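You operate a simulated robot arm through the tools that you are given. There is no shell and no other tool. Be economical: measure what you need, move in short steps, check, and stop when the job is done.

You are at the controls of a simulated two-armed robot. One attempt, no reset.

TASK
Fill the jug at pump two as the white order card says.
Fine: leave the card on the long table where it lies; hang the nozzle back.

It is judged by the outcome, as a careful person would: the job done as asked, and still so three seconds after it is handed in. It fails if anything else is knocked over, pushed out of place, dropped, spilled or broken.

THE ROBOT
Two 6-joint arms with two-finger grippers on one trunk, on a base that drives. Base frame: it is fixed to the floor where the robot stands at the start and does not move with it; the origin is under the middle of the robot, x ahead of it, y to its left, z up. Lengths are in mm, angles in degrees, forces in N, time in s.
The left shoulder is at the start at [61, 143, 783], the right one opposite. With the tool pointing down near the work surface each hand reaches from about 160 to 600 mm from the robot's upright axis, wherever it stands, measured 20 degrees to its own side. Places, roughly: pump [1000, -100, 700]; white order card [-1000, -1000, 750]. Payload 2.45 kg a hand.
Tool frame (each hand has its own): the origin (TCP) lies between the finger pads and is the grasp point; the fingertips stand 26 mm ahead of it; z points along the fingers, y is the line along which they close. Largest opening 96 mm; the body of the gripper starts 69 mm behind the TCP.
Orientation is that of the tool frame in the base frame, as a unit quaternion [w, x, y, z]. With the fingers straight down and closing along the base's y, the tool's x points along the base's -x, its y along +y and its z along -z.

THE INTERFACE
- The arms move only by the tool move_arm. It takes "left_targets", "right_targets" or both (then of equal length, played together; a hand with none holds still); each is a list of rows, each a list of 7 numbers: the shift along the tool's x, y, z in mm, then the turn, a rotation vector about the tool's x, y, z in degrees, then the opening, from 0 (shut) to 1 (fully open). In form: [[x, y, z, wx, wy, wz, gripper], ...]. A call has 1 to 20 rows; each row shifts and turns the commanded pose from where the row before left it, along the tool's axes as they then stand. Each row takes 0.2 s and may step no farther than 50 mm and 8.6 degrees from the row before; otherwise, or with a gripper value out of range, the whole call is refused. A pose out of reach is approached as far as the arm can. The call stops where the force on the tool passes 40 N (or 10 N more than at its start, if that is more) or the arm is blocked; 0.2 s more then pass. Each finger halts on what it meets, pressing with about 26 N; the grip force reading is that of the motor and also rises with nothing between the fingers. The clock runs only during rows and for 0.2 s after the last one: add rows that do not move to give the fingers time. It gives the time, the measured TCP pose, the force on the tool (base axes), the opening and the grip force at its end, in the units of the frame above (readings bear some noise), with the torque about the TCP (base axes, N m) and any sound that the robot's microphone picked up.
- Cameras (640 x 400 px; columns grow to the right, rows downward): "scene" is now at [146.6, -29.2, 1411.3]; the picture's right is [-0.32, -0.95, 0.00], its down [-0.51, 0.17, -0.84] and it looks along [0.80, -0.27, -0.54] (base axes); focal length 251 px, centre (320, 200). "left" rides on the left gripper at [82, -3, -98] in its tool frame; the picture's right is [0.04, 1.00, 0.00], its down [-0.73, 0.03, -0.68] and it looks along [-0.68, 0.03, 0.73] (tool axes); focal length 256 px, centre (320, 200). "right" rides on the right gripper at [82, 3, -98] in its tool frame; the picture's right is [-0.04, 1.00, 0.00], its down [-0.73, -0.03, -0.68] and it looks along [-0.68, -0.03, 0.73] (tool axes); focal length 256 px, centre (320, 200). There is no depth. A picture from a camera that has moved, and an enlarged one, comes with that camera's place and axes in the base frame and with its lens.
- snapshot(camera): a new picture of that camera. The clock stands still meanwhile.
- raise_lower(by): slides the trunk up (or, below 0, down) by that many mm; the arms and the scene camera ride with it, the base frame stays. It gives what a move gives, with no picture.
- steer(legs): drives the robot by 1 to 6 legs, each [ahead, turn to the left] in mm and degrees, along the robot's own axes; the way and the turn of a leg run together, so that a leg with both is an arc; at most 1500 mm and 180 degrees a leg. The arms and the cameras ride along, it lands a little off, and it stops where it bumps. It gives what a move gives.
- turn_head(pan, tilt): turns the head with the scene camera to pan (to the left, within 86 degrees either way) and tilt (down, from -29 to 69), counted from straight ahead of the robot. It gives what a move gives.
- enlarge(camera, box): a new picture of the part [left, top, right, bottom] of that camera's present view, enlarged. The clock stands still meanwhile.
- finish_job(): hands the job in; it is judged then, once.

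Work in short steps. Places have to be worked out from the pictures, the camera data and where the tool is seen: move nearer, look again, correct. Check each grasp and each placing, and mend what went wrong. You have 120 turns and 88 pictures in all, those below and enlarged ones among them. Open the grippers and draw the arms clear of the work before you hand the job in, unless the task says otherwise; then end with one line.

The tools are called after ">>>" as a command line: name --argument value ..., lists and objects as JSON in quotes. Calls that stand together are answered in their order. move_arm: Moves the arms, as the interface text tells. Its arguments: {"type":"object","properties":{"left_targets":{"type":"array"},"right_targets":{"type":"array"}},"required":[]} The other tools are called the same way: raise_lower (by) slides the trunk up or down; steer (legs) drives the base; turn_head (pan, tilt) turns the head that bears the scene camera; snapshot (camera) takes a picture; enlarge (camera, box) takes an enlarged picture of a part of a camera's view; finish_job () hands the job in.

At the start:

```text
time: 0.0
left_position: [601.9, 140.6, 997.6]
left_ee_rot: [0.001, 0.0, 1.0, 0.0]
left_wrist_force: [0.7, -0.1, 0.6]
left_ft_torque: [0.0, -0.01, -0.01]
left_width: 96.0
left_gripper_force: 0.0
right_position: [451.4, -308.8, 1148.7]
right_ee_rot: [0.0, 0.0, 1.0, 0.0]
right_wrist_force: [-1.1, 0.2, 0.2]
right_ft_torque: [-0.01, -0.02, -0.01]
right_width: 96.1
right_gripper_force: 0.2
trunk travel left (down, up): [-408.0, 182.0]
robot x, y, heading: [-1.3, -0.1, 0.1]
head pan, tilt: [-18.5, 32.7]
```

scene: 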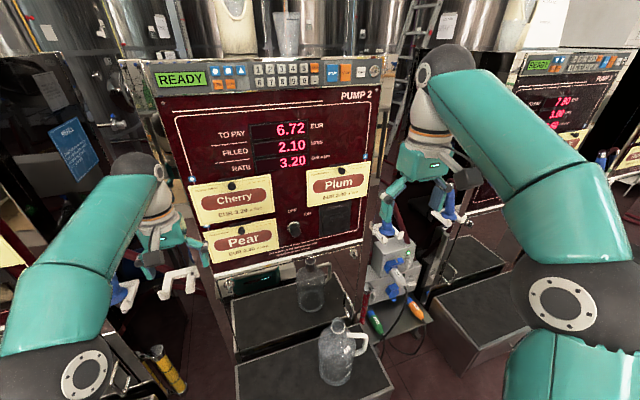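
right: 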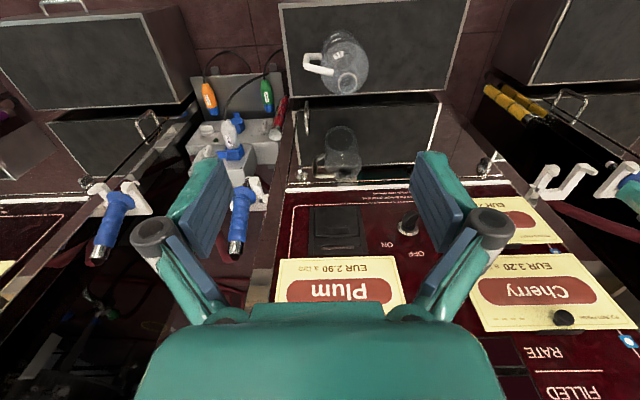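
left: 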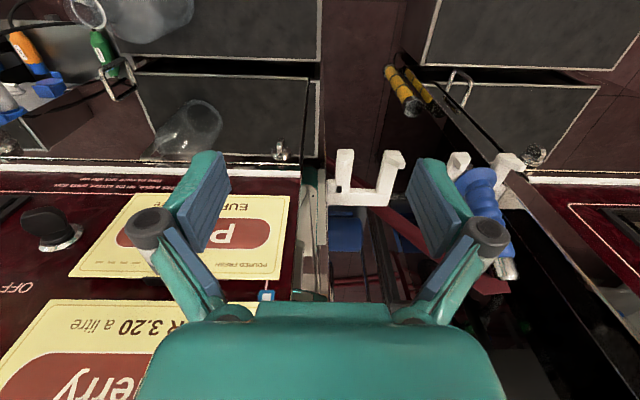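

The scene shows pump 2 with a selector panel, a shelf with glass jugs, and nozzles to the sides. I enlarge the pump panel first for details.

>>> enlarge --camera "scene" --box '[140, 50, 400, 212]'

>>> enlarge --camera "scene" --box '[190, 180, 480, 400]'

```text
2.46 times, centred on (270, 131) of scene
camera zoom: at [146.6, -29.2, 1411.3], right [-0.32, -0.95, 0.0], down [-0.51, 0.17, -0.84], along [0.8, -0.27, -0.54], focal length 618 px, centre (443, 370)
```

zoom: 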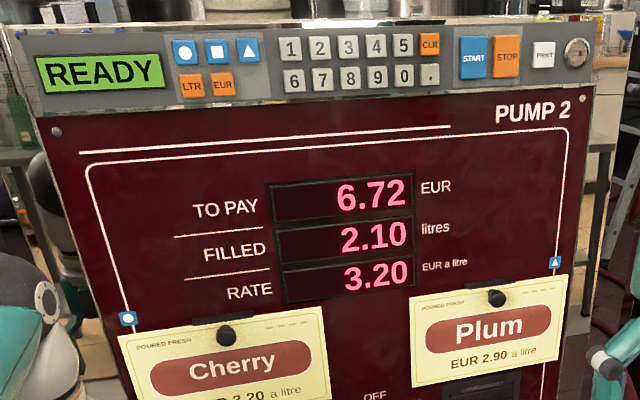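

```text
1.82 times, centred on (335, 290) of scene
camera zoom: at [146.6, -29.2, 1411.3], right [-0.32, -0.95, 0.0], down [-0.51, 0.17, -0.84], along [0.8, -0.27, -0.54], focal length 456 px, centre (293, 36)
```

zoom: 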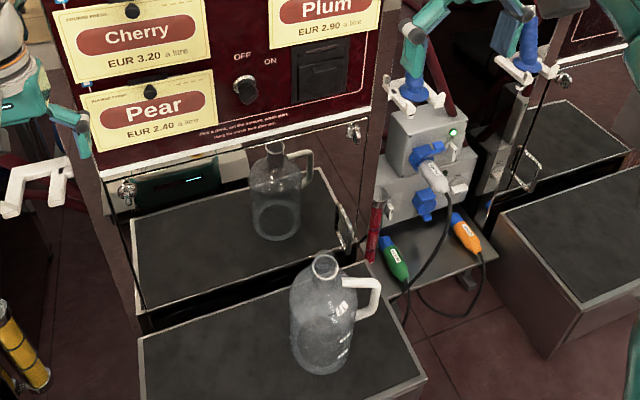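

Let me read the small panel text and the grey box at the side.

>>> enlarge --camera "scene" --box '[200, 170, 380, 282]'

>>> enlarge --camera "scene" --box '[350, 210, 470, 350]'

```text
3.56 times, centred on (290, 226) of scene
camera zoom: at [146.6, -29.2, 1411.3], right [-0.32, -0.95, 0.0], down [-0.51, 0.17, -0.84], along [0.8, -0.27, -0.54], focal length 892 px, centre (427, 108)
```

zoom: 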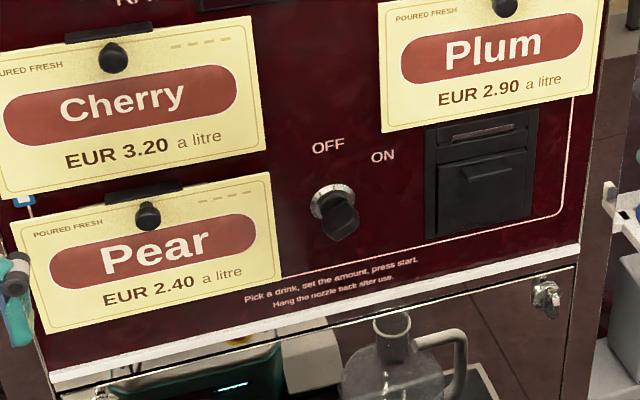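

```text
2.86 times, centred on (410, 280) of scene
camera zoom: at [146.6, -29.2, 1411.3], right [-0.32, -0.95, 0.0], down [-0.51, 0.17, -0.84], along [0.8, -0.27, -0.54], focal length 717 px, centre (63, -29)
```

zoom: 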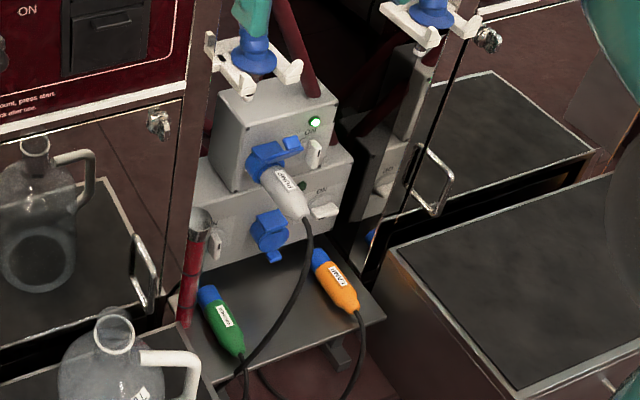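

Before turning toward the card behind me, I look to both sides with the head.

>>> turn_head --pan -86 --tilt 25

>>> snapshot --camera "scene"

```text
time: 1.4
left_position: [602.9, 140.0, 998.5]
left_ee_rot: [0.0, 0.001, 1.0, 0.0]
left_wrist_force: [0.3, -0.7, 0.3]
left_ft_torque: [-0.01, -0.02, 0.01]
left_width: 95.7
left_gripper_force: 0.1
right_position: [451.2, -308.9, 1149.4]
right_ee_rot: [0.0, 0.0, 1.0, -0.001]
right_wrist_force: [-0.5, -0.1, 0.1]
right_ft_torque: [0.02, -0.02, 0.0]
right_width: 96.0
right_gripper_force: 0.1
trunk travel left (down, up): [-408.0, 182.0]
robot x, y, heading: [-0.0, 2.4, 0.2]
head pan, tilt: [-85.9, 25.0]
```

```text
80 pictures are left
camera scene: at [68.6, -92.7, 1423.5], right [-1.0, -0.07, 0.0], down [-0.03, 0.42, -0.91], along [0.06, -0.9, -0.42], focal length 251 px, centre (320, 200)
```

scene: 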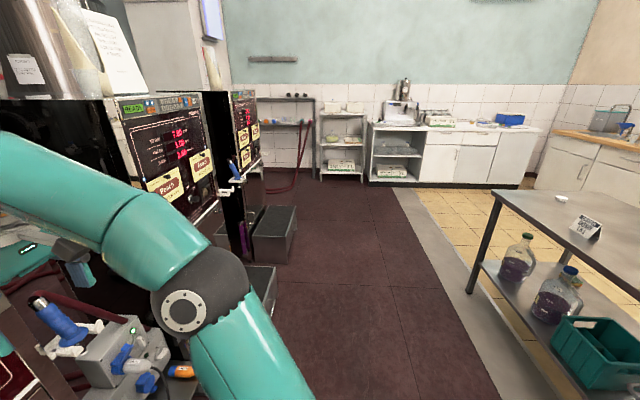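

The order card stands on the table at right; I try to read it from here.

>>> enlarge --camera "scene" --box '[555, 205, 619, 245]'

```text
10.00 times, centred on (587, 225) of scene
camera zoom: at [68.6, -92.7, 1423.5], right [-1.0, -0.07, 0.0], down [-0.03, 0.42, -0.91], along [0.06, -0.9, -0.42], focal length 2509 px, centre (-2350, -50)
```

zoom: 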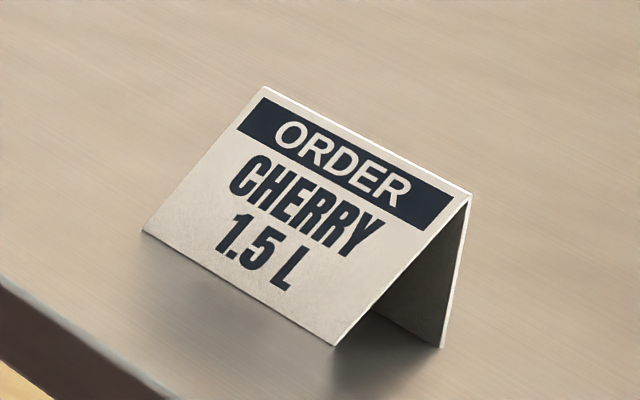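

The order is Cherry, 1.5 L. Now I look at the area on the right of pump two, and on the left, to work out which nozzle belongs to it.

>>> turn_head --pan -35 --tilt 38

>>> snapshot --camera "scene"

>>> turn_head --pan 25 --tilt 38

>>> snapshot --camera "scene"

```text
time: 2.6
left_position: [602.6, 141.5, 997.9]
left_ee_rot: [0.0, 0.0, 1.0, 0.0]
left_wrist_force: [0.3, -0.2, -0.2]
left_ft_torque: [-0.01, 0.01, 0.01]
left_width: 96.0
left_gripper_force: 0.0
right_position: [450.9, -310.1, 1149.4]
right_ee_rot: [0.0, -0.001, 1.0, 0.0]
right_wrist_force: [0.2, -0.1, 0.7]
right_ft_torque: [-0.02, -0.03, -0.01]
right_width: 96.1
right_gripper_force: 0.0
trunk travel left (down, up): [-408.0, 182.0]
robot x, y, heading: [0.2, -1.3, 0.0]
head pan, tilt: [-35.0, 38.0]
```

```text
78 pictures are left
camera scene: at [132.7, -50.4, 1403.1], right [-0.57, -0.82, 0.0], down [-0.5, 0.35, -0.79], along [0.64, -0.45, -0.62], focal length 251 px, centre (320, 200)
```

scene: 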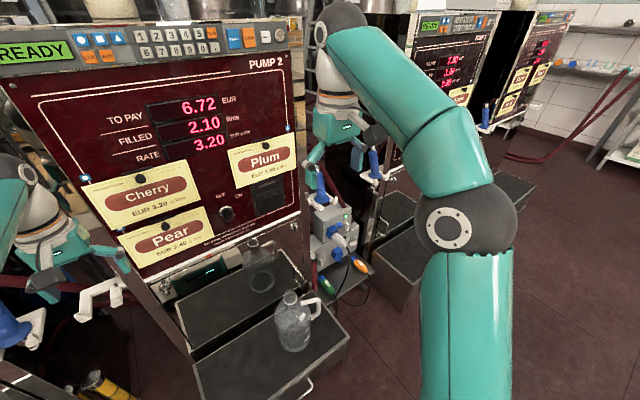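

```text
time: 3.9
left_position: [602.7, 139.9, 998.8]
left_ee_rot: [-0.001, 0.001, 1.0, 0.0]
left_wrist_force: [-0.3, 0.4, 0.2]
left_ft_torque: [0.02, 0.0, 0.01]
left_width: 96.0
left_gripper_force: 0.1
right_position: [450.5, -309.7, 1148.3]
right_ee_rot: [0.0, 0.0, 1.0, 0.0]
right_wrist_force: [-0.5, 0.0, 0.1]
right_ft_torque: [-0.01, -0.03, -0.02]
right_width: 96.2
right_gripper_force: 0.0
trunk travel left (down, up): [-408.0, 182.0]
robot x, y, heading: [-2.0, 3.6, -0.2]
head pan, tilt: [25.0, 38.0]
```

```text
77 pictures are left
camera scene: at [140.3, 35.6, 1403.1], right [0.42, -0.91, 0.0], down [-0.56, -0.26, -0.79], along [0.71, 0.33, -0.62], focal length 251 px, centre (320, 200)
```

scene: 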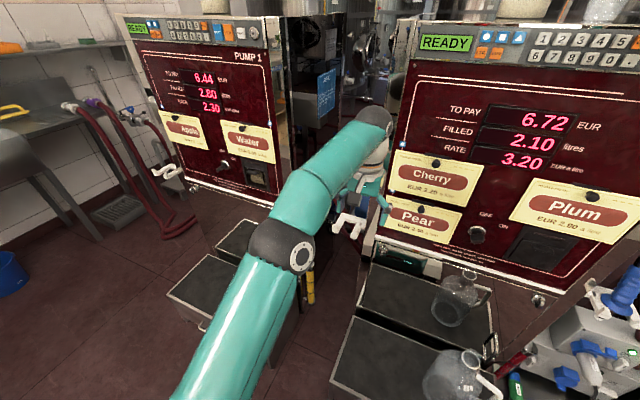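

I enlarge the hand-camera views of the left and right gaps.

>>> enlarge --camera "left" --box '[270, 60, 590, 300]'

>>> enlarge --camera "right" --box '[0, 60, 320, 280]'

```text
1.67 times, centred on (430, 180) of left
camera zoom: at [521.7, 138.2, 1097.1], right [-0.04, 1.0, 0.0], down [0.73, 0.03, 0.68], along [0.68, 0.03, -0.73], focal length 427 px, centre (137, 233)
```

zoom: 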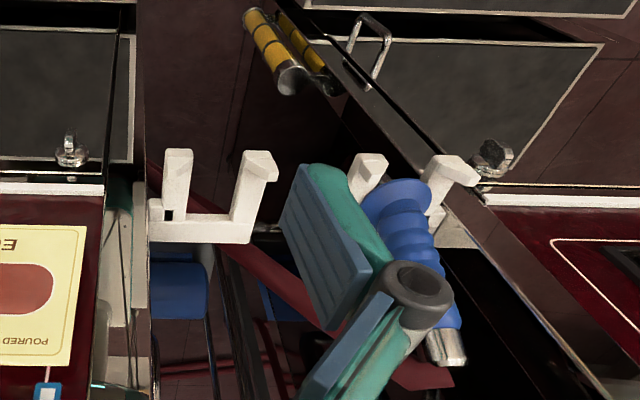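

```text
1.82 times, centred on (160, 170) of right
camera zoom: at [369.1, -305.1, 1248.0], right [0.04, 1.0, 0.0], down [0.73, -0.03, 0.68], along [0.68, -0.03, -0.73], focal length 465 px, centre (611, 254)
```

zoom: 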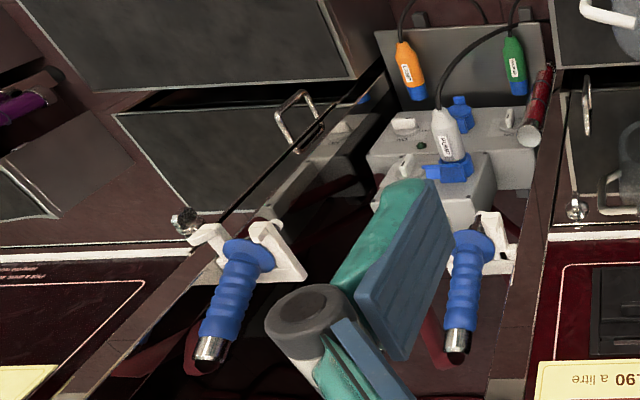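

The arms obscure the view; I draw both hands back and out to the sides, then look again.

>>> move_arm --left_targets '[[40, 25, -10, 0, 0, 0, 1], [40, 25, -10, 0, 0, 0, 1], [40, 25, -10, 0, 0, 0, 1], [40, 25, -10, 0, 0, 0, 1], [40, 25, -10, 0, 0, 0, 1], [40, 25, -10, 0, 0, 0, 1], [40, 25, -10, 0, 0, 0, 1], [40, 25, -10, 0, 0, 0, 1]]' --right_targets '[[25, -15, 10, 0, 0, 0, 1], [25, -15, 10, 0, 0, 0, 1], [25, -15, 10, 0, 0, 0, 1], [25, -15, 10, 0, 0, 0, 1], [25, -15, 10, 0, 0, 0, 1], [25, -15, 10, 0, 0, 0, 1], [25, -15, 10, 0, 0, 0, 1], [25, -15, 10, 0, 0, 0, 1]]'

>>> turn_head --pan -20 --tilt 33

>>> snapshot --camera "scene"

```text
time: 5.7
left_position: [280.5, 342.3, 1077.8]
left_ee_rot: [0.0, -0.001, 1.0, 0.0]
left_wrist_force: [0.0, -1.0, -0.5]
left_ft_torque: [0.02, -0.03, -0.03]
left_width: 95.9
left_gripper_force: 0.0
right_position: [249.8, -425.9, 1070.4]
right_ee_rot: [0.001, 0.0, 1.0, 0.0]
right_wrist_force: [-1.0, 0.5, -0.3]
right_ft_torque: [0.01, -0.02, -0.03]
right_width: 95.9
right_gripper_force: 0.1
trunk travel left (down, up): [-408.0, 182.0]
robot x, y, heading: [-0.4, -0.8, -0.2]
head pan, tilt: [25.0, 38.0]
```

```text
time: 6.8
left_position: [281.9, 342.7, 1078.9]
left_ee_rot: [0.0, 0.0, 1.0, 0.0]
left_wrist_force: [-0.8, -0.4, 0.0]
left_ft_torque: [0.01, -0.02, -0.02]
left_width: 95.9
left_gripper_force: 0.1
right_position: [250.6, -428.0, 1070.4]
right_ee_rot: [0.0, 0.0, 1.0, 0.0]
right_wrist_force: [0.4, 0.5, -1.0]
right_ft_torque: [0.03, 0.0, 0.01]
right_width: 95.8
right_gripper_force: 0.0
trunk travel left (down, up): [-408.0, 182.0]
robot x, y, heading: [1.4, -2.0, -0.1]
head pan, tilt: [-20.0, 33.0]
```

```text
74 pictures are left
camera scene: at [144.9, -31.2, 1410.8], right [-0.34, -0.94, 0.0], down [-0.51, 0.19, -0.84], along [0.79, -0.29, -0.54], focal length 251 px, centre (320, 200)
```

scene: 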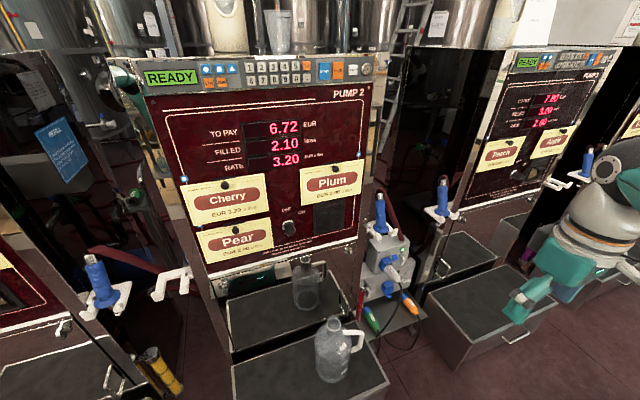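

>>> enlarge --camera "scene" --box '[340, 165, 500, 345]'

>>> enlarge --camera "scene" --box '[50, 230, 210, 330]'

```text
2.22 times, centred on (420, 255) of scene
camera zoom: at [144.9, -31.2, 1410.8], right [-0.34, -0.94, 0.0], down [-0.51, 0.19, -0.84], along [0.79, -0.29, -0.54], focal length 558 px, centre (98, 78)
```

zoom: 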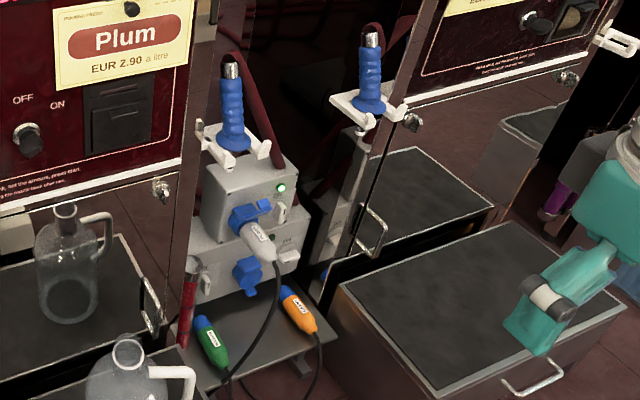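

```text
4.00 times, centred on (130, 280) of scene
camera zoom: at [144.9, -31.2, 1410.8], right [-0.34, -0.94, 0.0], down [-0.51, 0.19, -0.84], along [0.79, -0.29, -0.54], focal length 1004 px, centre (1080, -120)
```

zoom: 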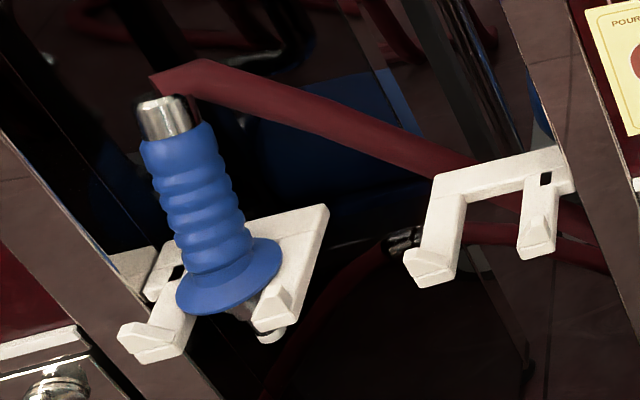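

Let me zoom strongly on the nozzle and plugs on the right, and on the panel's circle/triangle markers.

>>> enlarge --camera "scene" --box '[350, 225, 430, 335]'

>>> enlarge --camera "scene" --box '[360, 170, 470, 235]'

```text
3.64 times, centred on (390, 280) of scene
camera zoom: at [144.9, -31.2, 1410.8], right [-0.34, -0.94, 0.0], down [-0.51, 0.19, -0.84], along [0.79, -0.29, -0.54], focal length 912 px, centre (66, -91)
```

zoom: 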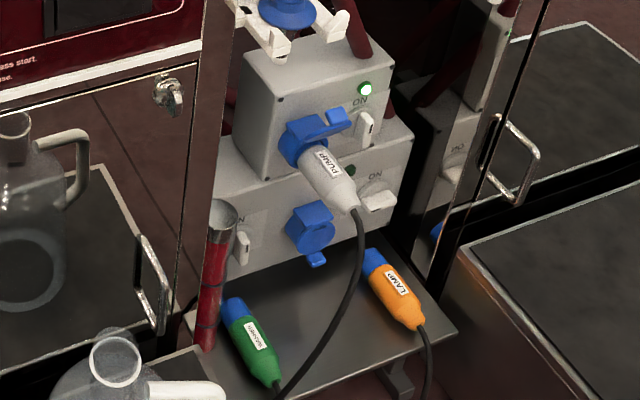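

```text
5.82 times, centred on (415, 202) of scene
camera zoom: at [144.9, -31.2, 1410.8], right [-0.34, -0.94, 0.0], down [-0.51, 0.19, -0.84], along [0.79, -0.29, -0.54], focal length 1460 px, centre (-233, 186)
```

zoom: 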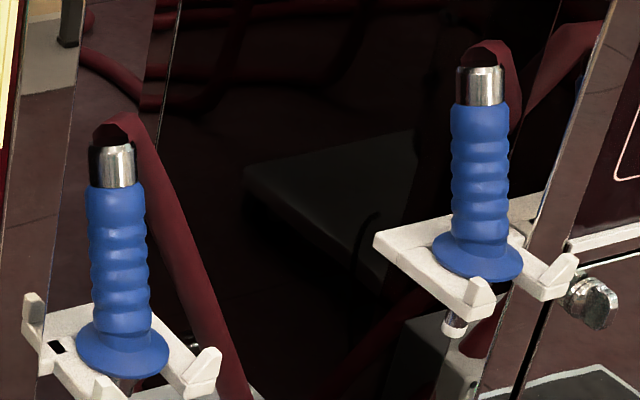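

The PUMP plug is in and on. I need to see where the hose of the left nozzle runs, so I bring the left hand forward over the left gap and look.

>>> move_arm --left_targets '[[-40, -4, 10, 0, 0, 0, 1], [-40, -4, 10, 0, 0, 0, 1], [-40, -4, 10, 0, 0, 0, 1], [-40, -4, 10, 0, 0, 0, 1], [-40, -4, 10, 0, 0, 0, 1]]'

>>> snapshot --camera "left"

```text
time: 8.0
left_position: [483.8, 318.7, 1028.1]
left_ee_rot: [-0.001, 0.0, 1.0, 0.0]
left_wrist_force: [0.5, -0.2, -0.1]
left_ft_torque: [0.01, 0.02, -0.02]
left_width: 96.1
left_gripper_force: 0.1
right_position: [252.3, -426.9, 1070.1]
right_ee_rot: [-0.002, 0.0, 1.0, 0.0]
right_wrist_force: [1.0, -0.2, -0.3]
right_ft_torque: [-0.01, 0.02, 0.03]
right_width: 96.1
right_gripper_force: 0.1
trunk travel left (down, up): [-408.0, 182.0]
robot x, y, heading: [1.4, -1.0, -0.0]
head pan, tilt: [-20.0, 33.0]
```

```text
69 pictures are left
camera left: at [402.8, 317.3, 1125.7], right [-0.04, 1.0, 0.0], down [0.73, 0.03, 0.68], along [0.68, 0.03, -0.73], focal length 256 px, centre (320, 200)
```

left: 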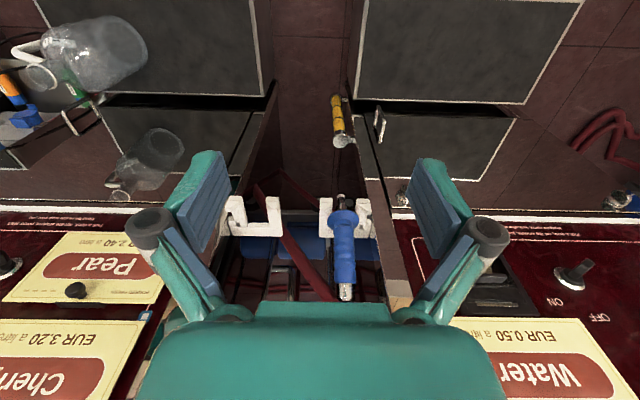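

>>> enlarge --camera "left" --box '[215, 160, 415, 310]'

```text
2.67 times, centred on (315, 235) of left
camera zoom: at [402.8, 317.3, 1125.7], right [-0.04, 1.0, 0.0], down [0.73, 0.03, 0.68], along [0.68, 0.03, -0.73], focal length 683 px, centre (333, 107)
```

zoom: 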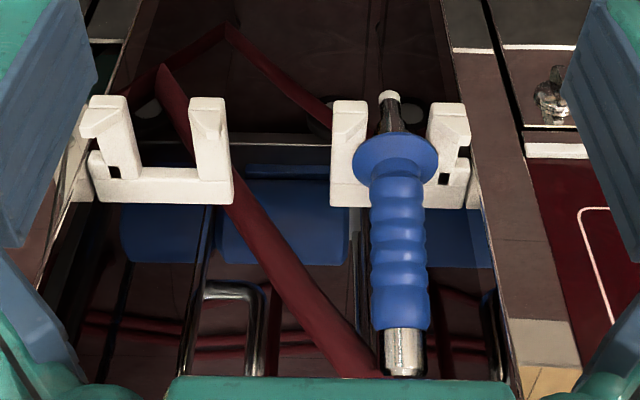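

Left nozzle's hose droops and returns toward pump 1. Now I do the same inspection at the right gap with the right hand camera.

>>> move_arm --left_targets '[[40, 4, -10, 0, 0, 0, 1], [40, 4, -10, 0, 0, 0, 1], [40, 4, -10, 0, 0, 0, 1], [40, 4, -10, 0, 0, 0, 1], [40, 4, -10, 0, 0, 0, 1]]' --right_targets '[[-40, 0, -5, 0, 0, 0, 1], [-40, 0, -5, 0, 0, 0, 1], [-40, 0, -5, 0, 0, 0, 1], [-40, 0, -5, 0, 0, 0, 1], [-40, 0, -5, 0, 0, 0, 1]]'

>>> snapshot --camera "right"

```text
time: 9.2
left_position: [280.9, 338.9, 1079.3]
left_ee_rot: [0.0, 0.001, 1.0, 0.001]
left_wrist_force: [-0.2, 0.9, 0.1]
left_ft_torque: [-0.02, -0.01, 0.02]
left_width: 96.1
left_gripper_force: 0.0
right_position: [452.7, -430.1, 1094.3]
right_ee_rot: [-0.001, 0.0, 1.0, 0.001]
right_wrist_force: [-0.7, 0.1, 0.3]
right_ft_torque: [-0.01, -0.01, -0.02]
right_width: 96.1
right_gripper_force: 0.0
trunk travel left (down, up): [-408.0, 182.0]
robot x, y, heading: [0.8, 2.3, -0.1]
head pan, tilt: [-20.0, 33.0]
```

```text
67 pictures are left
camera right: at [369.6, -426.0, 1193.8], right [0.04, 1.0, 0.0], down [0.73, -0.03, 0.68], along [0.68, -0.03, -0.74], focal length 256 px, centre (320, 200)
```

right: 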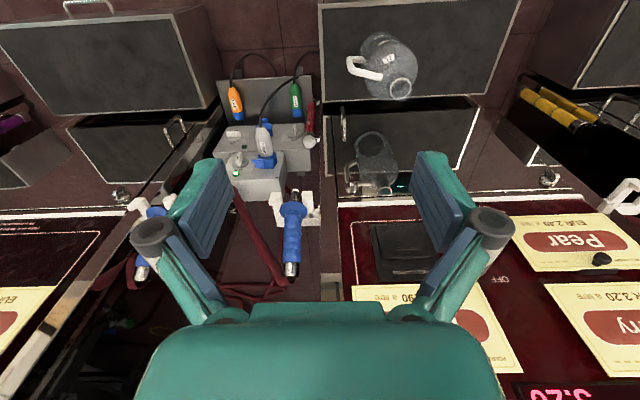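

Geometry worked out: right-hand nozzle (pump 2's own hook, hose droops and loops back) at about (790,-503, 800–930); jug mouth ≈ (598,-245,570); keypad ≈ (745, -13…-262, 1350). I retract the right hand and shift the robot to about (80,-230), facing the pump.

>>> move_arm --right_targets '[[40, 0, 5, 0, 0, 0, 1], [40, 0, 5, 0, 0, 0, 1], [40, 0, 5, 0, 0, 0, 1], [40, 0, 5, 0, 0, 0, 1], [40, 0, 5, 0, 0, 0, 1]]'

>>> steer --legs '[[0, -71], [243, 0], [0, 71]]'

>>> raise_lower --by 150

>>> turn_head --pan 0 --tilt 30

>>> snapshot --camera "scene"

```text
time: 10.4
left_position: [279.5, 338.5, 1079.7]
left_ee_rot: [0.001, 0.0, 1.0, 0.0]
left_wrist_force: [-1.1, -0.5, 0.2]
left_ft_torque: [0.04, 0.02, 0.04]
left_width: 96.0
left_gripper_force: 0.0
right_position: [250.0, -427.6, 1069.3]
right_ee_rot: [-0.001, 0.0, 1.0, 0.0]
right_wrist_force: [-1.0, 0.0, 0.0]
right_ft_torque: [-0.01, -0.05, 0.02]
right_width: 95.9
right_gripper_force: 0.0
trunk travel left (down, up): [-408.0, 182.0]
robot x, y, heading: [2.4, 2.6, 0.2]
head pan, tilt: [-20.0, 33.0]
```

```text
time: 17.7
left_position: [513.0, -137.6, 1080.5]
left_ee_rot: [0.0, 0.315, 0.949, -0.001]
left_wrist_force: [-0.1, -0.9, -0.1]
left_ft_torque: [0.01, 0.02, -0.01]
left_width: 96.0
left_gripper_force: 0.0
right_position: [31.8, -738.4, 1069.7]
right_ee_rot: [-0.002, 0.316, 0.949, -0.001]
right_wrist_force: [0.2, -0.5, 0.3]
right_ft_torque: [0.01, 0.01, -0.02]
right_width: 95.9
right_gripper_force: 0.1
trunk travel left (down, up): [-408.0, 182.0]
robot x, y, heading: [79.2, -247.9, -42.7]
head pan, tilt: [-20.0, 33.0]
stopped in leg 3: the robot was blocked; the commanded pose is now the measured one
```

```text
time: 19.5
left_position: [512.8, -139.2, 1231.9]
left_ee_rot: [0.001, 0.317, 0.948, 0.0]
left_wrist_force: [0.5, -0.4, 0.4]
left_ft_torque: [0.0, 0.02, 0.01]
left_width: 95.8
left_gripper_force: 0.1
right_position: [31.0, -738.4, 1218.4]
right_ee_rot: [-0.002, 0.317, 0.948, 0.0]
right_wrist_force: [0.0, 0.5, 0.3]
right_ft_torque: [-0.01, -0.01, -0.02]
right_width: 96.2
right_gripper_force: 0.0
trunk travel left (down, up): [-558.0, 32.0]
robot x, y, heading: [75.1, -251.7, -42.8]
head pan, tilt: [-20.0, 33.0]
```

```text
time: 20.3
left_position: [512.4, -139.3, 1231.1]
left_ee_rot: [0.001, 0.316, 0.949, 0.0]
left_wrist_force: [0.3, 0.1, 0.9]
left_ft_torque: [-0.01, -0.01, 0.03]
left_width: 95.5
left_gripper_force: 0.0
right_position: [32.0, -737.7, 1219.6]
right_ee_rot: [-0.002, 0.316, 0.949, -0.001]
right_wrist_force: [-0.1, 0.7, -0.1]
right_ft_torque: [0.03, 0.01, -0.02]
right_width: 96.1
right_gripper_force: 0.0
trunk travel left (down, up): [-558.0, 32.0]
robot x, y, heading: [76.8, -253.2, -42.8]
head pan, tilt: [0.0, 30.0]
```

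```text
66 pictures are left
camera scene: at [189.3, -356.0, 1565.6], right [-0.68, -0.73, 0.0], down [-0.37, 0.34, -0.87], along [0.64, -0.59, -0.5], focal length 251 px, centre (320, 200)
```

scene: 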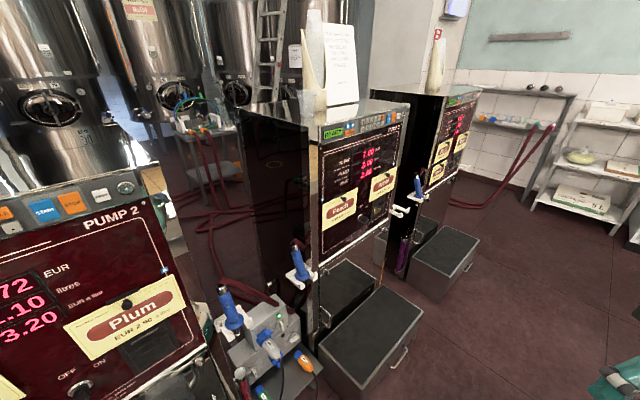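

The turn was blocked at -43°. I look down to see what is touching.

>>> turn_head --pan 30 --tilt 66

>>> snapshot --camera "scene"

```text
time: 21.3
left_position: [512.4, -138.5, 1231.6]
left_ee_rot: [0.001, 0.316, 0.949, 0.0]
left_wrist_force: [0.4, -0.2, -0.2]
left_ft_torque: [0.01, 0.02, 0.0]
left_width: 96.0
left_gripper_force: 0.0
right_position: [30.6, -737.3, 1219.5]
right_ee_rot: [-0.003, 0.316, 0.949, 0.0]
right_wrist_force: [-0.4, 0.0, 0.4]
right_ft_torque: [-0.01, 0.02, 0.02]
right_width: 96.2
right_gripper_force: 0.1
trunk travel left (down, up): [-558.0, 32.0]
robot x, y, heading: [79.7, -252.7, -42.8]
head pan, tilt: [30.0, 66.0]
```

```text
65 pictures are left
camera scene: at [181.0, -307.7, 1516.9], right [-0.22, -0.98, 0.0], down [-0.89, 0.2, -0.41], along [0.4, -0.09, -0.91], focal length 251 px, centre (320, 200)
```

scene: 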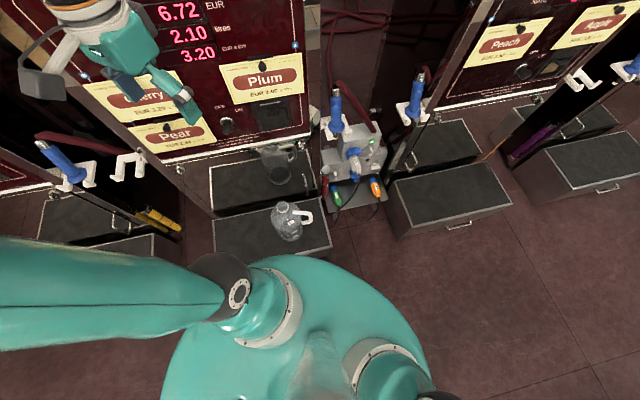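

The base corner probably meets the drawer front (edge x≈430). I back off diagonally, finish turning, then nudge ahead.

>>> steer --legs '[[-75, 0], [0, 42.8]]'

```text
time: 24.6
left_position: [268.2, 173.8, 1230.7]
left_ee_rot: [0.001, -0.048, 0.999, 0.0]
left_wrist_force: [0.7, 0.1, 0.4]
left_ft_torque: [0.02, 0.02, 0.02]
left_width: 95.9
left_gripper_force: 0.1
right_position: [315.7, -593.2, 1219.0]
right_ee_rot: [-0.003, -0.047, 0.999, -0.001]
right_wrist_force: [-0.2, 1.1, -0.4]
right_ft_torque: [0.01, 0.03, 0.0]
right_width: 96.0
right_gripper_force: 0.0
trunk travel left (down, up): [-558.0, 32.0]
robot x, y, heading: [24.3, -212.7, -0.5]
head pan, tilt: [30.0, 66.0]
```

The base is now squared up at (24,-213). The hands got twisted ~5.5°, which I'll correct. I drive ahead a little and look.

>>> steer --legs '[[40, 0.5]]'

>>> turn_head --pan 0 --tilt 40

>>> snapshot --camera "scene"

```text
time: 25.4
left_position: [309.6, 175.2, 1231.3]
left_ee_rot: [-0.001, -0.051, 0.999, 0.0]
left_wrist_force: [0.5, 0.3, -0.8]
left_ft_torque: [0.02, 0.04, 0.0]
left_width: 96.1
left_gripper_force: 0.0
right_position: [361.6, -590.2, 1219.9]
right_ee_rot: [-0.004, -0.051, 0.999, 0.0]
right_wrist_force: [0.6, -0.7, -0.3]
right_ft_torque: [0.01, 0.11, 0.04]
right_width: 95.7
right_gripper_force: 0.0
trunk travel left (down, up): [-558.0, 32.0]
robot x, y, heading: [64.4, -215.9, -0.3]
head pan, tilt: [30.0, 66.0]
```

```text
time: 26.4
left_position: [307.5, 175.6, 1230.8]
left_ee_rot: [0.001, -0.052, 0.999, 0.0]
left_wrist_force: [-0.2, 0.4, 0.6]
left_ft_torque: [-0.01, 0.03, 0.01]
left_width: 96.0
left_gripper_force: 0.1
right_position: [360.2, -590.6, 1220.1]
right_ee_rot: [-0.003, -0.05, 0.999, -0.001]
right_wrist_force: [0.4, 0.4, 0.4]
right_ft_torque: [-0.01, 0.0, -0.01]
right_width: 96.1
right_gripper_force: 0.0
trunk travel left (down, up): [-558.0, 32.0]
robot x, y, heading: [65.3, -215.5, -0.2]
head pan, tilt: [0.0, 40.0]
```

```text
64 pictures are left
camera scene: at [211.2, -216.3, 1550.1], right [0.0, -1.0, 0.0], down [-0.64, 0.0, -0.77], along [0.77, 0.0, -0.64], focal length 251 px, centre (320, 200)
```

scene: 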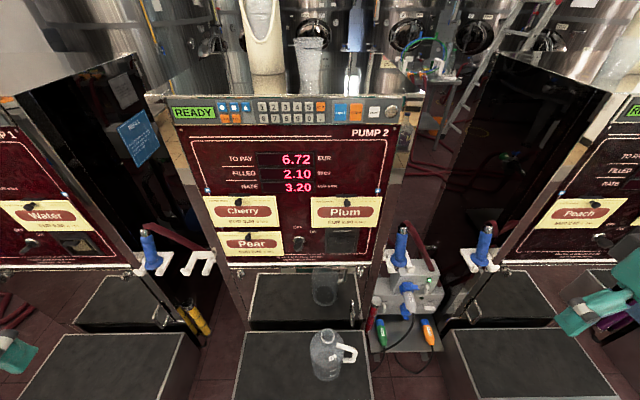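

Good frontal view. I enlarge the keypad, and then the nozzle and jug.

>>> enlarge --camera "scene" --box '[160, 85, 410, 135]'

>>> enlarge --camera "scene" --box '[290, 200, 510, 400]'

```text
2.56 times, centred on (285, 110) of scene
camera zoom: at [211.2, -216.3, 1550.1], right [0.0, -1.0, 0.0], down [-0.64, 0.0, -0.77], along [0.77, 0.0, -0.64], focal length 642 px, centre (410, 430)
```

zoom: 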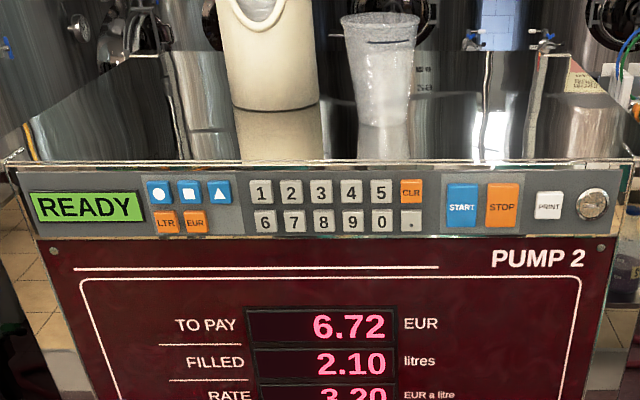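

```text
2.00 times, centred on (400, 300) of scene
camera zoom: at [211.2, -216.3, 1550.1], right [0.0, -1.0, 0.0], down [-0.64, 0.0, -0.77], along [0.77, 0.0, -0.64], focal length 502 px, centre (160, 0)
```

zoom: 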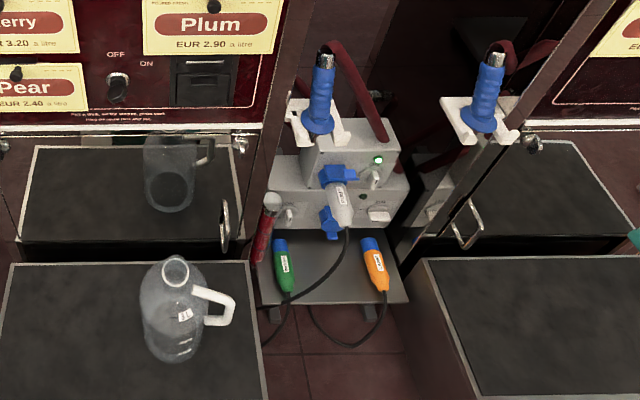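

START is triangulated at about (764,-262,1343) and the circle key about (764,-1,1355), key pitch ~26 mm. I go 50 mm ahead, raise the trunk fully, and pitch both hands to point forward, 25° below horizontal (also undoing the 5.8° yaw).

>>> steer --legs '[[50, 0]]'

>>> raise_lower --by 30

>>> move_arm --left_targets '[[0, 0, 0, 0, 0, 5.9, 0], [0, 0, 0, 0, -8.125, 0, 0], [0, 0, 0, 0, -8.125, 0, 0], [0, 0, 0, 0, -8.125, 0, 0], [0, 0, 0, 0, -8.125, 0, 0], [0, 0, 0, 0, -8.125, 0, 0], [0, 0, 0, 0, -8.125, 0, 0], [0, 0, 0, 0, -8.125, 0, 0], [0, 0, 0, 0, -8.125, 0, 0]]' --right_targets '[[0, 0, 0, 0, 0, 5.9, 1], [0, 0, 0, 0, -8.125, 0, 1], [0, 0, 0, 0, -8.125, 0, 1], [0, 0, 0, 0, -8.125, 0, 1], [0, 0, 0, 0, -8.125, 0, 1], [0, 0, 0, 0, -8.125, 0, 1], [0, 0, 0, 0, -8.125, 0, 1], [0, 0, 0, 0, -8.125, 0, 1], [0, 0, 0, 0, -8.125, 0, 1]]'

```text
time: 27.3
left_position: [360.1, 174.3, 1232.0]
left_ee_rot: [-0.001, -0.052, 0.999, 0.0]
left_wrist_force: [0.7, 0.2, -0.6]
left_ft_torque: [-0.01, 0.07, -0.01]
left_width: 96.0
left_gripper_force: 0.2
right_position: [412.9, -590.8, 1218.1]
right_ee_rot: [-0.005, -0.051, 0.999, 0.0]
right_wrist_force: [2.0, 0.3, -0.5]
right_ft_torque: [-0.02, 0.08, 0.02]
right_width: 96.1
right_gripper_force: 0.1
trunk travel left (down, up): [-558.0, 32.0]
robot x, y, heading: [117.0, -213.7, -0.2]
head pan, tilt: [0.0, 40.0]
```

```text
time: 28.1
left_position: [356.1, 176.3, 1262.7]
left_ee_rot: [0.001, -0.051, 0.999, 0.001]
left_wrist_force: [0.2, 0.1, 0.5]
left_ft_torque: [0.04, 0.01, 0.01]
left_width: 96.1
left_gripper_force: 0.1
right_position: [409.6, -590.4, 1249.5]
right_ee_rot: [-0.002, -0.051, 0.999, -0.001]
right_wrist_force: [-0.5, 0.1, -0.5]
right_ft_torque: [0.01, -0.02, -0.02]
right_width: 96.0
right_gripper_force: 0.1
trunk travel left (down, up): [-588.0, 2.0]
robot x, y, heading: [114.8, -212.2, -0.4]
head pan, tilt: [0.0, 40.0]
```

```text
time: 30.1
left_position: [356.5, 174.6, 1261.5]
left_ee_rot: [0.538, 0.001, 0.843, 0.002]
left_wrist_force: [0.0, 1.4, -0.1]
left_ft_torque: [-0.01, -0.02, -0.01]
left_width: 0.2
left_gripper_force: 25.9
right_position: [408.4, -590.4, 1250.2]
right_ee_rot: [0.535, 0.0, 0.845, -0.001]
right_wrist_force: [0.0, 0.8, 0.8]
right_ft_torque: [-0.02, 0.03, 0.01]
right_width: 96.1
right_gripper_force: 0.1
trunk travel left (down, up): [-588.0, 2.0]
robot x, y, heading: [115.3, -212.9, -0.1]
head pan, tilt: [0.0, 40.0]
```

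Orientation is right. Move the left hand to about 75 mm in front of the circle key, and look through its camera.

>>> move_arm --left_targets '[[-26.6, -21.9, 29.4, 0, 0, 0, 0], [-26.6, -21.9, 29.4, 0, 0, 0, 0], [-26.6, -21.9, 29.4, 0, 0, 0, 0], [-26.6, -21.9, 29.4, 0, 0, 0, 0], [-26.6, -21.9, 29.4, 0, 0, 0, 0], [-26.6, -21.9, 29.4, 0, 0, 0, 0], [-26.6, -21.9, 29.4, 0, 0, 0, 0], [-26.6, -21.9, 29.4, 0, 0, 0, 0]]'

>>> snapshot --camera "left"

```text
time: 31.9
left_position: [662.8, 0.7, 1356.6]
left_ee_rot: [0.538, 0.0, 0.843, 0.0]
left_wrist_force: [0.6, -0.8, -0.7]
left_ft_torque: [0.01, 0.03, 0.01]
left_width: 0.2
left_gripper_force: 25.6
right_position: [410.6, -591.1, 1249.1]
right_ee_rot: [0.534, 0.0, 0.845, 0.0]
right_wrist_force: [0.6, 0.5, 0.5]
right_ft_torque: [0.04, 0.03, 0.04]
right_width: 96.1
right_gripper_force: 0.1
trunk travel left (down, up): [-588.0, 2.0]
robot x, y, heading: [112.5, -218.5, -0.3]
head pan, tilt: [0.0, 40.0]
```

```text
61 pictures are left
camera left: at [540.3, -1.0, 1324.0], right [-0.02, 1.0, -0.04], down [-0.3, 0.03, 0.95], along [0.95, 0.03, 0.3], focal length 256 px, centre (320, 200)
```

left: 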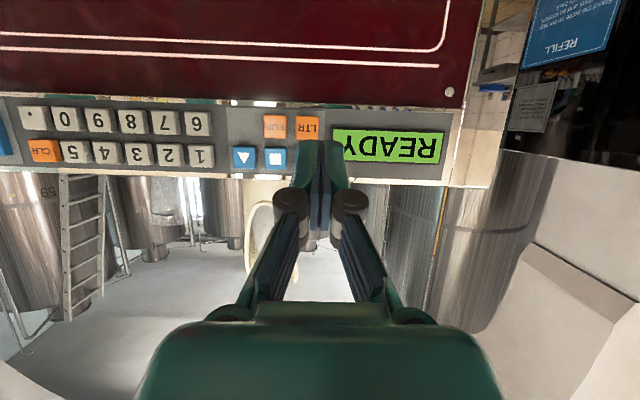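

Keys are located: circle ≈ (x~745, y -6, z 1354), keys 25.7 mm apart, lower row ~24 mm below. I move the fingertip edge to ~20–25 mm in front of the circle key, then look.

>>> move_arm --left_targets '[[-9.1, -6.7, 25.6, 0, 0, 0, 0], [0, 0, 0, 0, 0, 0, 0]]'

>>> enlarge --camera "left" --box '[200, 80, 440, 220]'

>>> enlarge --camera "scene" --box '[160, 30, 410, 190]'

```text
time: 32.5
left_position: [686.4, -4.1, 1355.3]
left_ee_rot: [0.538, 0.0, 0.843, 0.0]
left_wrist_force: [0.1, -0.3, 0.3]
left_ft_torque: [-0.05, 0.02, -0.02]
left_width: 0.1
left_gripper_force: 26.3
right_position: [408.0, -590.2, 1250.4]
right_ee_rot: [0.536, -0.001, 0.844, -0.001]
right_wrist_force: [-0.4, -0.5, 0.2]
right_ft_torque: [-0.02, 0.0, -0.03]
right_width: 95.9
right_gripper_force: 0.0
trunk travel left (down, up): [-588.0, 2.0]
robot x, y, heading: [111.5, -218.2, -0.3]
head pan, tilt: [0.0, 40.0]
```

```text
2.67 times, centred on (320, 150) of left
camera zoom: at [563.5, -5.4, 1322.1], right [-0.02, 1.0, -0.04], down [-0.31, 0.03, 0.95], along [0.95, 0.03, 0.31], focal length 683 px, centre (320, 333)
```

zoom: 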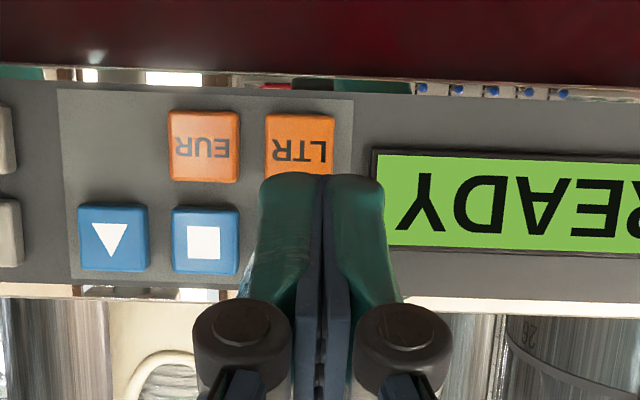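

```text
2.50 times, centred on (285, 110) of scene
camera zoom: at [258.8, -215.9, 1580.4], right [0.0, -1.0, 0.0], down [-0.64, 0.0, -0.77], along [0.77, 0.0, -0.64], focal length 627 px, centre (408, 425)
```

zoom: 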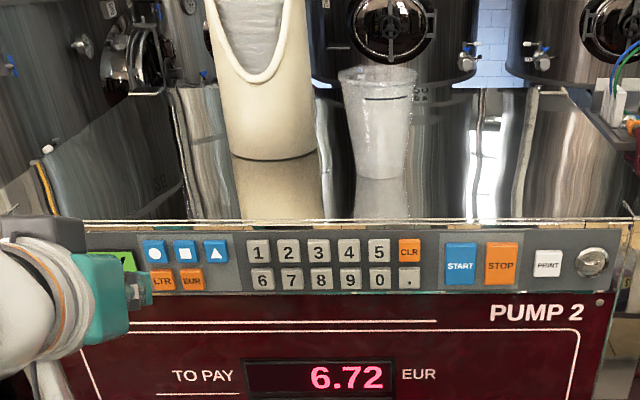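

Tip is aligned with the circle key (y≈-6, z≈1357). I advance towards it slowly in small steps.

>>> move_arm --left_targets '[[-2.3, -2, -1.1, 0, 0, 0, 0], [-3.4, 0, 7.2, 0, 0, 0, 0], [-3.4, 0, 7.2, 0, 0, 0, 0], [-1.3, 0, 2.7, 0, 0, 0, 0], [0, 0, 0, 0, 0, 0, 0]]'

>>> move_arm --left_targets '[[-1.3, 0, 2.7, 0, 0, 0, 0], [-1.3, 0, 2.7, 0, 0, 0, 0]]'

```text
time: 33.7
left_position: [707.4, -8.3, 1355.1]
left_ee_rot: [0.537, 0.0, 0.844, 0.0]
left_wrist_force: [-0.2, 1.0, 0.6]
left_ft_torque: [-0.02, 0.01, 0.01]
left_width: 0.1
left_gripper_force: 25.7
right_position: [409.6, -591.9, 1249.9]
right_ee_rot: [0.535, 0.0, 0.845, -0.001]
right_wrist_force: [0.5, -1.1, -0.4]
right_ft_torque: [0.0, 0.01, 0.0]
right_width: 95.9
right_gripper_force: 0.1
trunk travel left (down, up): [-588.0, 2.0]
robot x, y, heading: [113.9, -215.3, -0.2]
head pan, tilt: [0.0, 40.0]
```

```text
time: 34.3
left_position: [712.0, -7.8, 1356.9]
left_ee_rot: [0.537, 0.0, 0.843, -0.001]
left_wrist_force: [0.2, -0.6, 0.0]
left_ft_torque: [0.0, 0.0, 0.04]
left_width: 0.0
left_gripper_force: 25.8
right_position: [409.9, -590.8, 1250.3]
right_ee_rot: [0.535, 0.0, 0.845, -0.001]
right_wrist_force: [0.8, 0.0, -0.3]
right_ft_torque: [-0.01, 0.01, -0.01]
right_width: 95.8
right_gripper_force: 0.0
trunk travel left (down, up): [-588.0, 2.0]
robot x, y, heading: [114.5, -217.2, -0.2]
head pan, tilt: [0.0, 40.0]
```

Edge at x≈741, no contact yet; I continue in 3 mm steps.

>>> move_arm --left_targets '[[-1.3, 0, 2.7, 0, 0, 0, 0], [-1.3, 0, 2.7, 0, 0, 0, 0]]'

>>> move_arm --left_targets '[[-1.3, 0, 2.7, 0, 0, 0, 0], [-1.3, 0, 2.7, 0, 0, 0, 0]]'

```text
time: 34.9
left_position: [717.0, -9.4, 1355.3]
left_ee_rot: [0.537, 0.001, 0.844, -0.001]
left_wrist_force: [1.3, -0.6, -0.3]
left_ft_torque: [0.0, 0.04, -0.01]
left_width: 0.1
left_gripper_force: 26.4
right_position: [409.2, -589.5, 1250.4]
right_ee_rot: [0.535, 0.0, 0.845, -0.001]
right_wrist_force: [0.0, -0.6, 0.5]
right_ft_torque: [-0.01, 0.02, 0.02]
right_width: 95.9
right_gripper_force: 0.2
trunk travel left (down, up): [-588.0, 2.0]
robot x, y, heading: [117.0, -214.8, -0.1]
head pan, tilt: [0.0, 40.0]
```

```text
time: 35.5
left_position: [723.0, -8.6, 1356.0]
left_ee_rot: [0.537, 0.0, 0.844, 0.0]
left_wrist_force: [-3.2, 0.0, -1.4]
left_ft_torque: [0.03, 0.03, 0.02]
left_width: 5.8
left_gripper_force: 28.1
right_position: [409.0, -590.5, 1250.4]
right_ee_rot: [0.535, 0.001, 0.845, -0.001]
right_wrist_force: [0.2, -1.2, 0.3]
right_ft_torque: [0.0, 0.02, 0.02]
right_width: 96.0
right_gripper_force: 0.0
trunk travel left (down, up): [-588.0, 2.0]
robot x, y, heading: [111.5, -214.4, -0.3]
head pan, tilt: [0.0, 40.0]
heard: click
```

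Click heard. I back off and check the display.

>>> move_arm --left_targets '[[4.2, 0, -9.1, 0, 0, 0, 0], [4.2, 0, -9.1, 0, 0, 0, 0], [0, 0, 0, 0, 0, 0, 0]]'

>>> enlarge --camera "scene" --box '[160, 80, 410, 270]'

```text
time: 36.3
left_position: [703.5, -9.5, 1356.0]
left_ee_rot: [0.537, 0.0, 0.844, 0.0]
left_wrist_force: [-0.5, 1.2, -0.5]
left_ft_torque: [-0.02, 0.0, -0.03]
left_width: 0.0
left_gripper_force: 28.5
right_position: [410.3, -590.7, 1249.5]
right_ee_rot: [0.535, 0.001, 0.845, -0.002]
right_wrist_force: [0.5, -0.4, 0.1]
right_ft_torque: [-0.02, 0.0, -0.03]
right_width: 96.3
right_gripper_force: 0.1
trunk travel left (down, up): [-588.0, 2.0]
robot x, y, heading: [110.7, -216.3, -0.1]
head pan, tilt: [0.0, 40.0]
```

```text
2.11 times, centred on (285, 175) of scene
camera zoom: at [261.4, -216.6, 1580.1], right [0.0, -1.0, 0.0], down [-0.64, 0.0, -0.77], along [0.77, 0.0, -0.64], focal length 528 px, centre (394, 253)
```

zoom: 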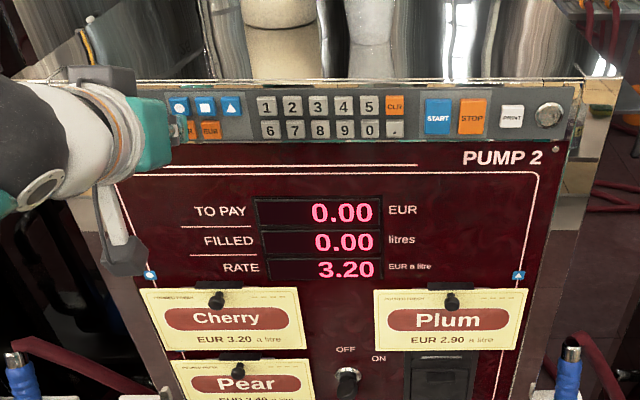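

The rate shows 3.20 (Cherry) and counters zeroed. Next, LTR: 24 mm lower.

>>> move_arm --left_targets '[[21.3, 2, 10.0, 0, 0, 0, 0], [-2.1, 0, 4.5, 0, 0, 0, 0], [-2.1, 0, 4.5, 0, 0, 0, 0], [-2.1, 0, 4.5, 0, 0, 0, 0], [-1.7, 0, 3.6, 0, 0, 0, 0], [0, 0, 0, 0, 0, 0, 0]]'

```text
time: 37.7
left_position: [722.2, -5.1, 1332.0]
left_ee_rot: [0.537, 0.0, 0.843, 0.0]
left_wrist_force: [-1.8, 0.4, -1.2]
left_ft_torque: [0.01, -0.02, 0.0]
left_width: 6.2
left_gripper_force: 28.4
right_position: [409.3, -590.7, 1250.2]
right_ee_rot: [0.535, 0.0, 0.845, -0.001]
right_wrist_force: [-0.3, 0.7, -0.3]
right_ft_torque: [-0.04, -0.03, 0.0]
right_width: 95.9
right_gripper_force: 0.1
trunk travel left (down, up): [-588.0, 2.0]
robot x, y, heading: [114.4, -216.3, -0.4]
head pan, tilt: [0.0, 40.0]
heard: click
```

Click for LTR. Now back off, move to key "1" (y≈-91, z≈1356) and press.

>>> move_arm --left_targets '[[8.5, 0, -18.1, 0, 0, 0, 0], [-10.9, -28.6, -5.1, 0, 0, 0, 0], [-10.8, -28.7, -5.1, 0, 0, 0, 0], [0, -28.7, 0, 0, 0, 0, 0], [-2.1, 0, 4.5, 0, 0, 0, 0], [-2.1, 0, 4.5, 0, 0, 0, 0]]'

>>> enlarge --camera "left" --box '[200, 80, 440, 220]'

>>> enlarge --camera "scene" --box '[160, 80, 410, 270]'

```text
time: 39.1
left_position: [712.9, -94.0, 1356.7]
left_ee_rot: [0.538, -0.001, 0.843, 0.001]
left_wrist_force: [-0.3, 0.6, -0.1]
left_ft_torque: [0.0, 0.0, 0.01]
left_width: 0.0
left_gripper_force: 28.0
right_position: [409.1, -590.1, 1250.6]
right_ee_rot: [0.534, 0.0, 0.846, 0.0]
right_wrist_force: [0.1, -0.4, 0.0]
right_ft_torque: [-0.02, -0.02, 0.02]
right_width: 96.0
right_gripper_force: 0.2
trunk travel left (down, up): [-588.0, 2.0]
robot x, y, heading: [117.7, -216.7, -0.2]
head pan, tilt: [0.0, 40.0]
```

```text
2.67 times, centred on (320, 150) of left
camera zoom: at [589.9, -96.3, 1324.8], right [-0.02, 1.0, -0.04], down [-0.31, 0.03, 0.95], along [0.95, 0.03, 0.3], focal length 683 px, centre (320, 333)
```

zoom: 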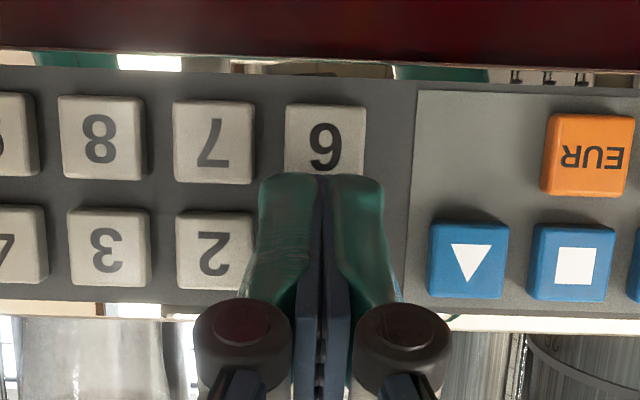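

```text
2.11 times, centred on (285, 175) of scene
camera zoom: at [261.1, -217.3, 1580.2], right [0.0, -1.0, 0.0], down [-0.64, 0.0, -0.77], along [0.77, 0.0, -0.64], focal length 528 px, centre (394, 253)
```

zoom: 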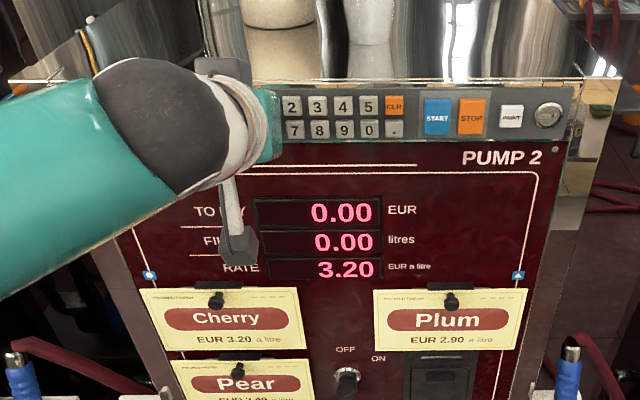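

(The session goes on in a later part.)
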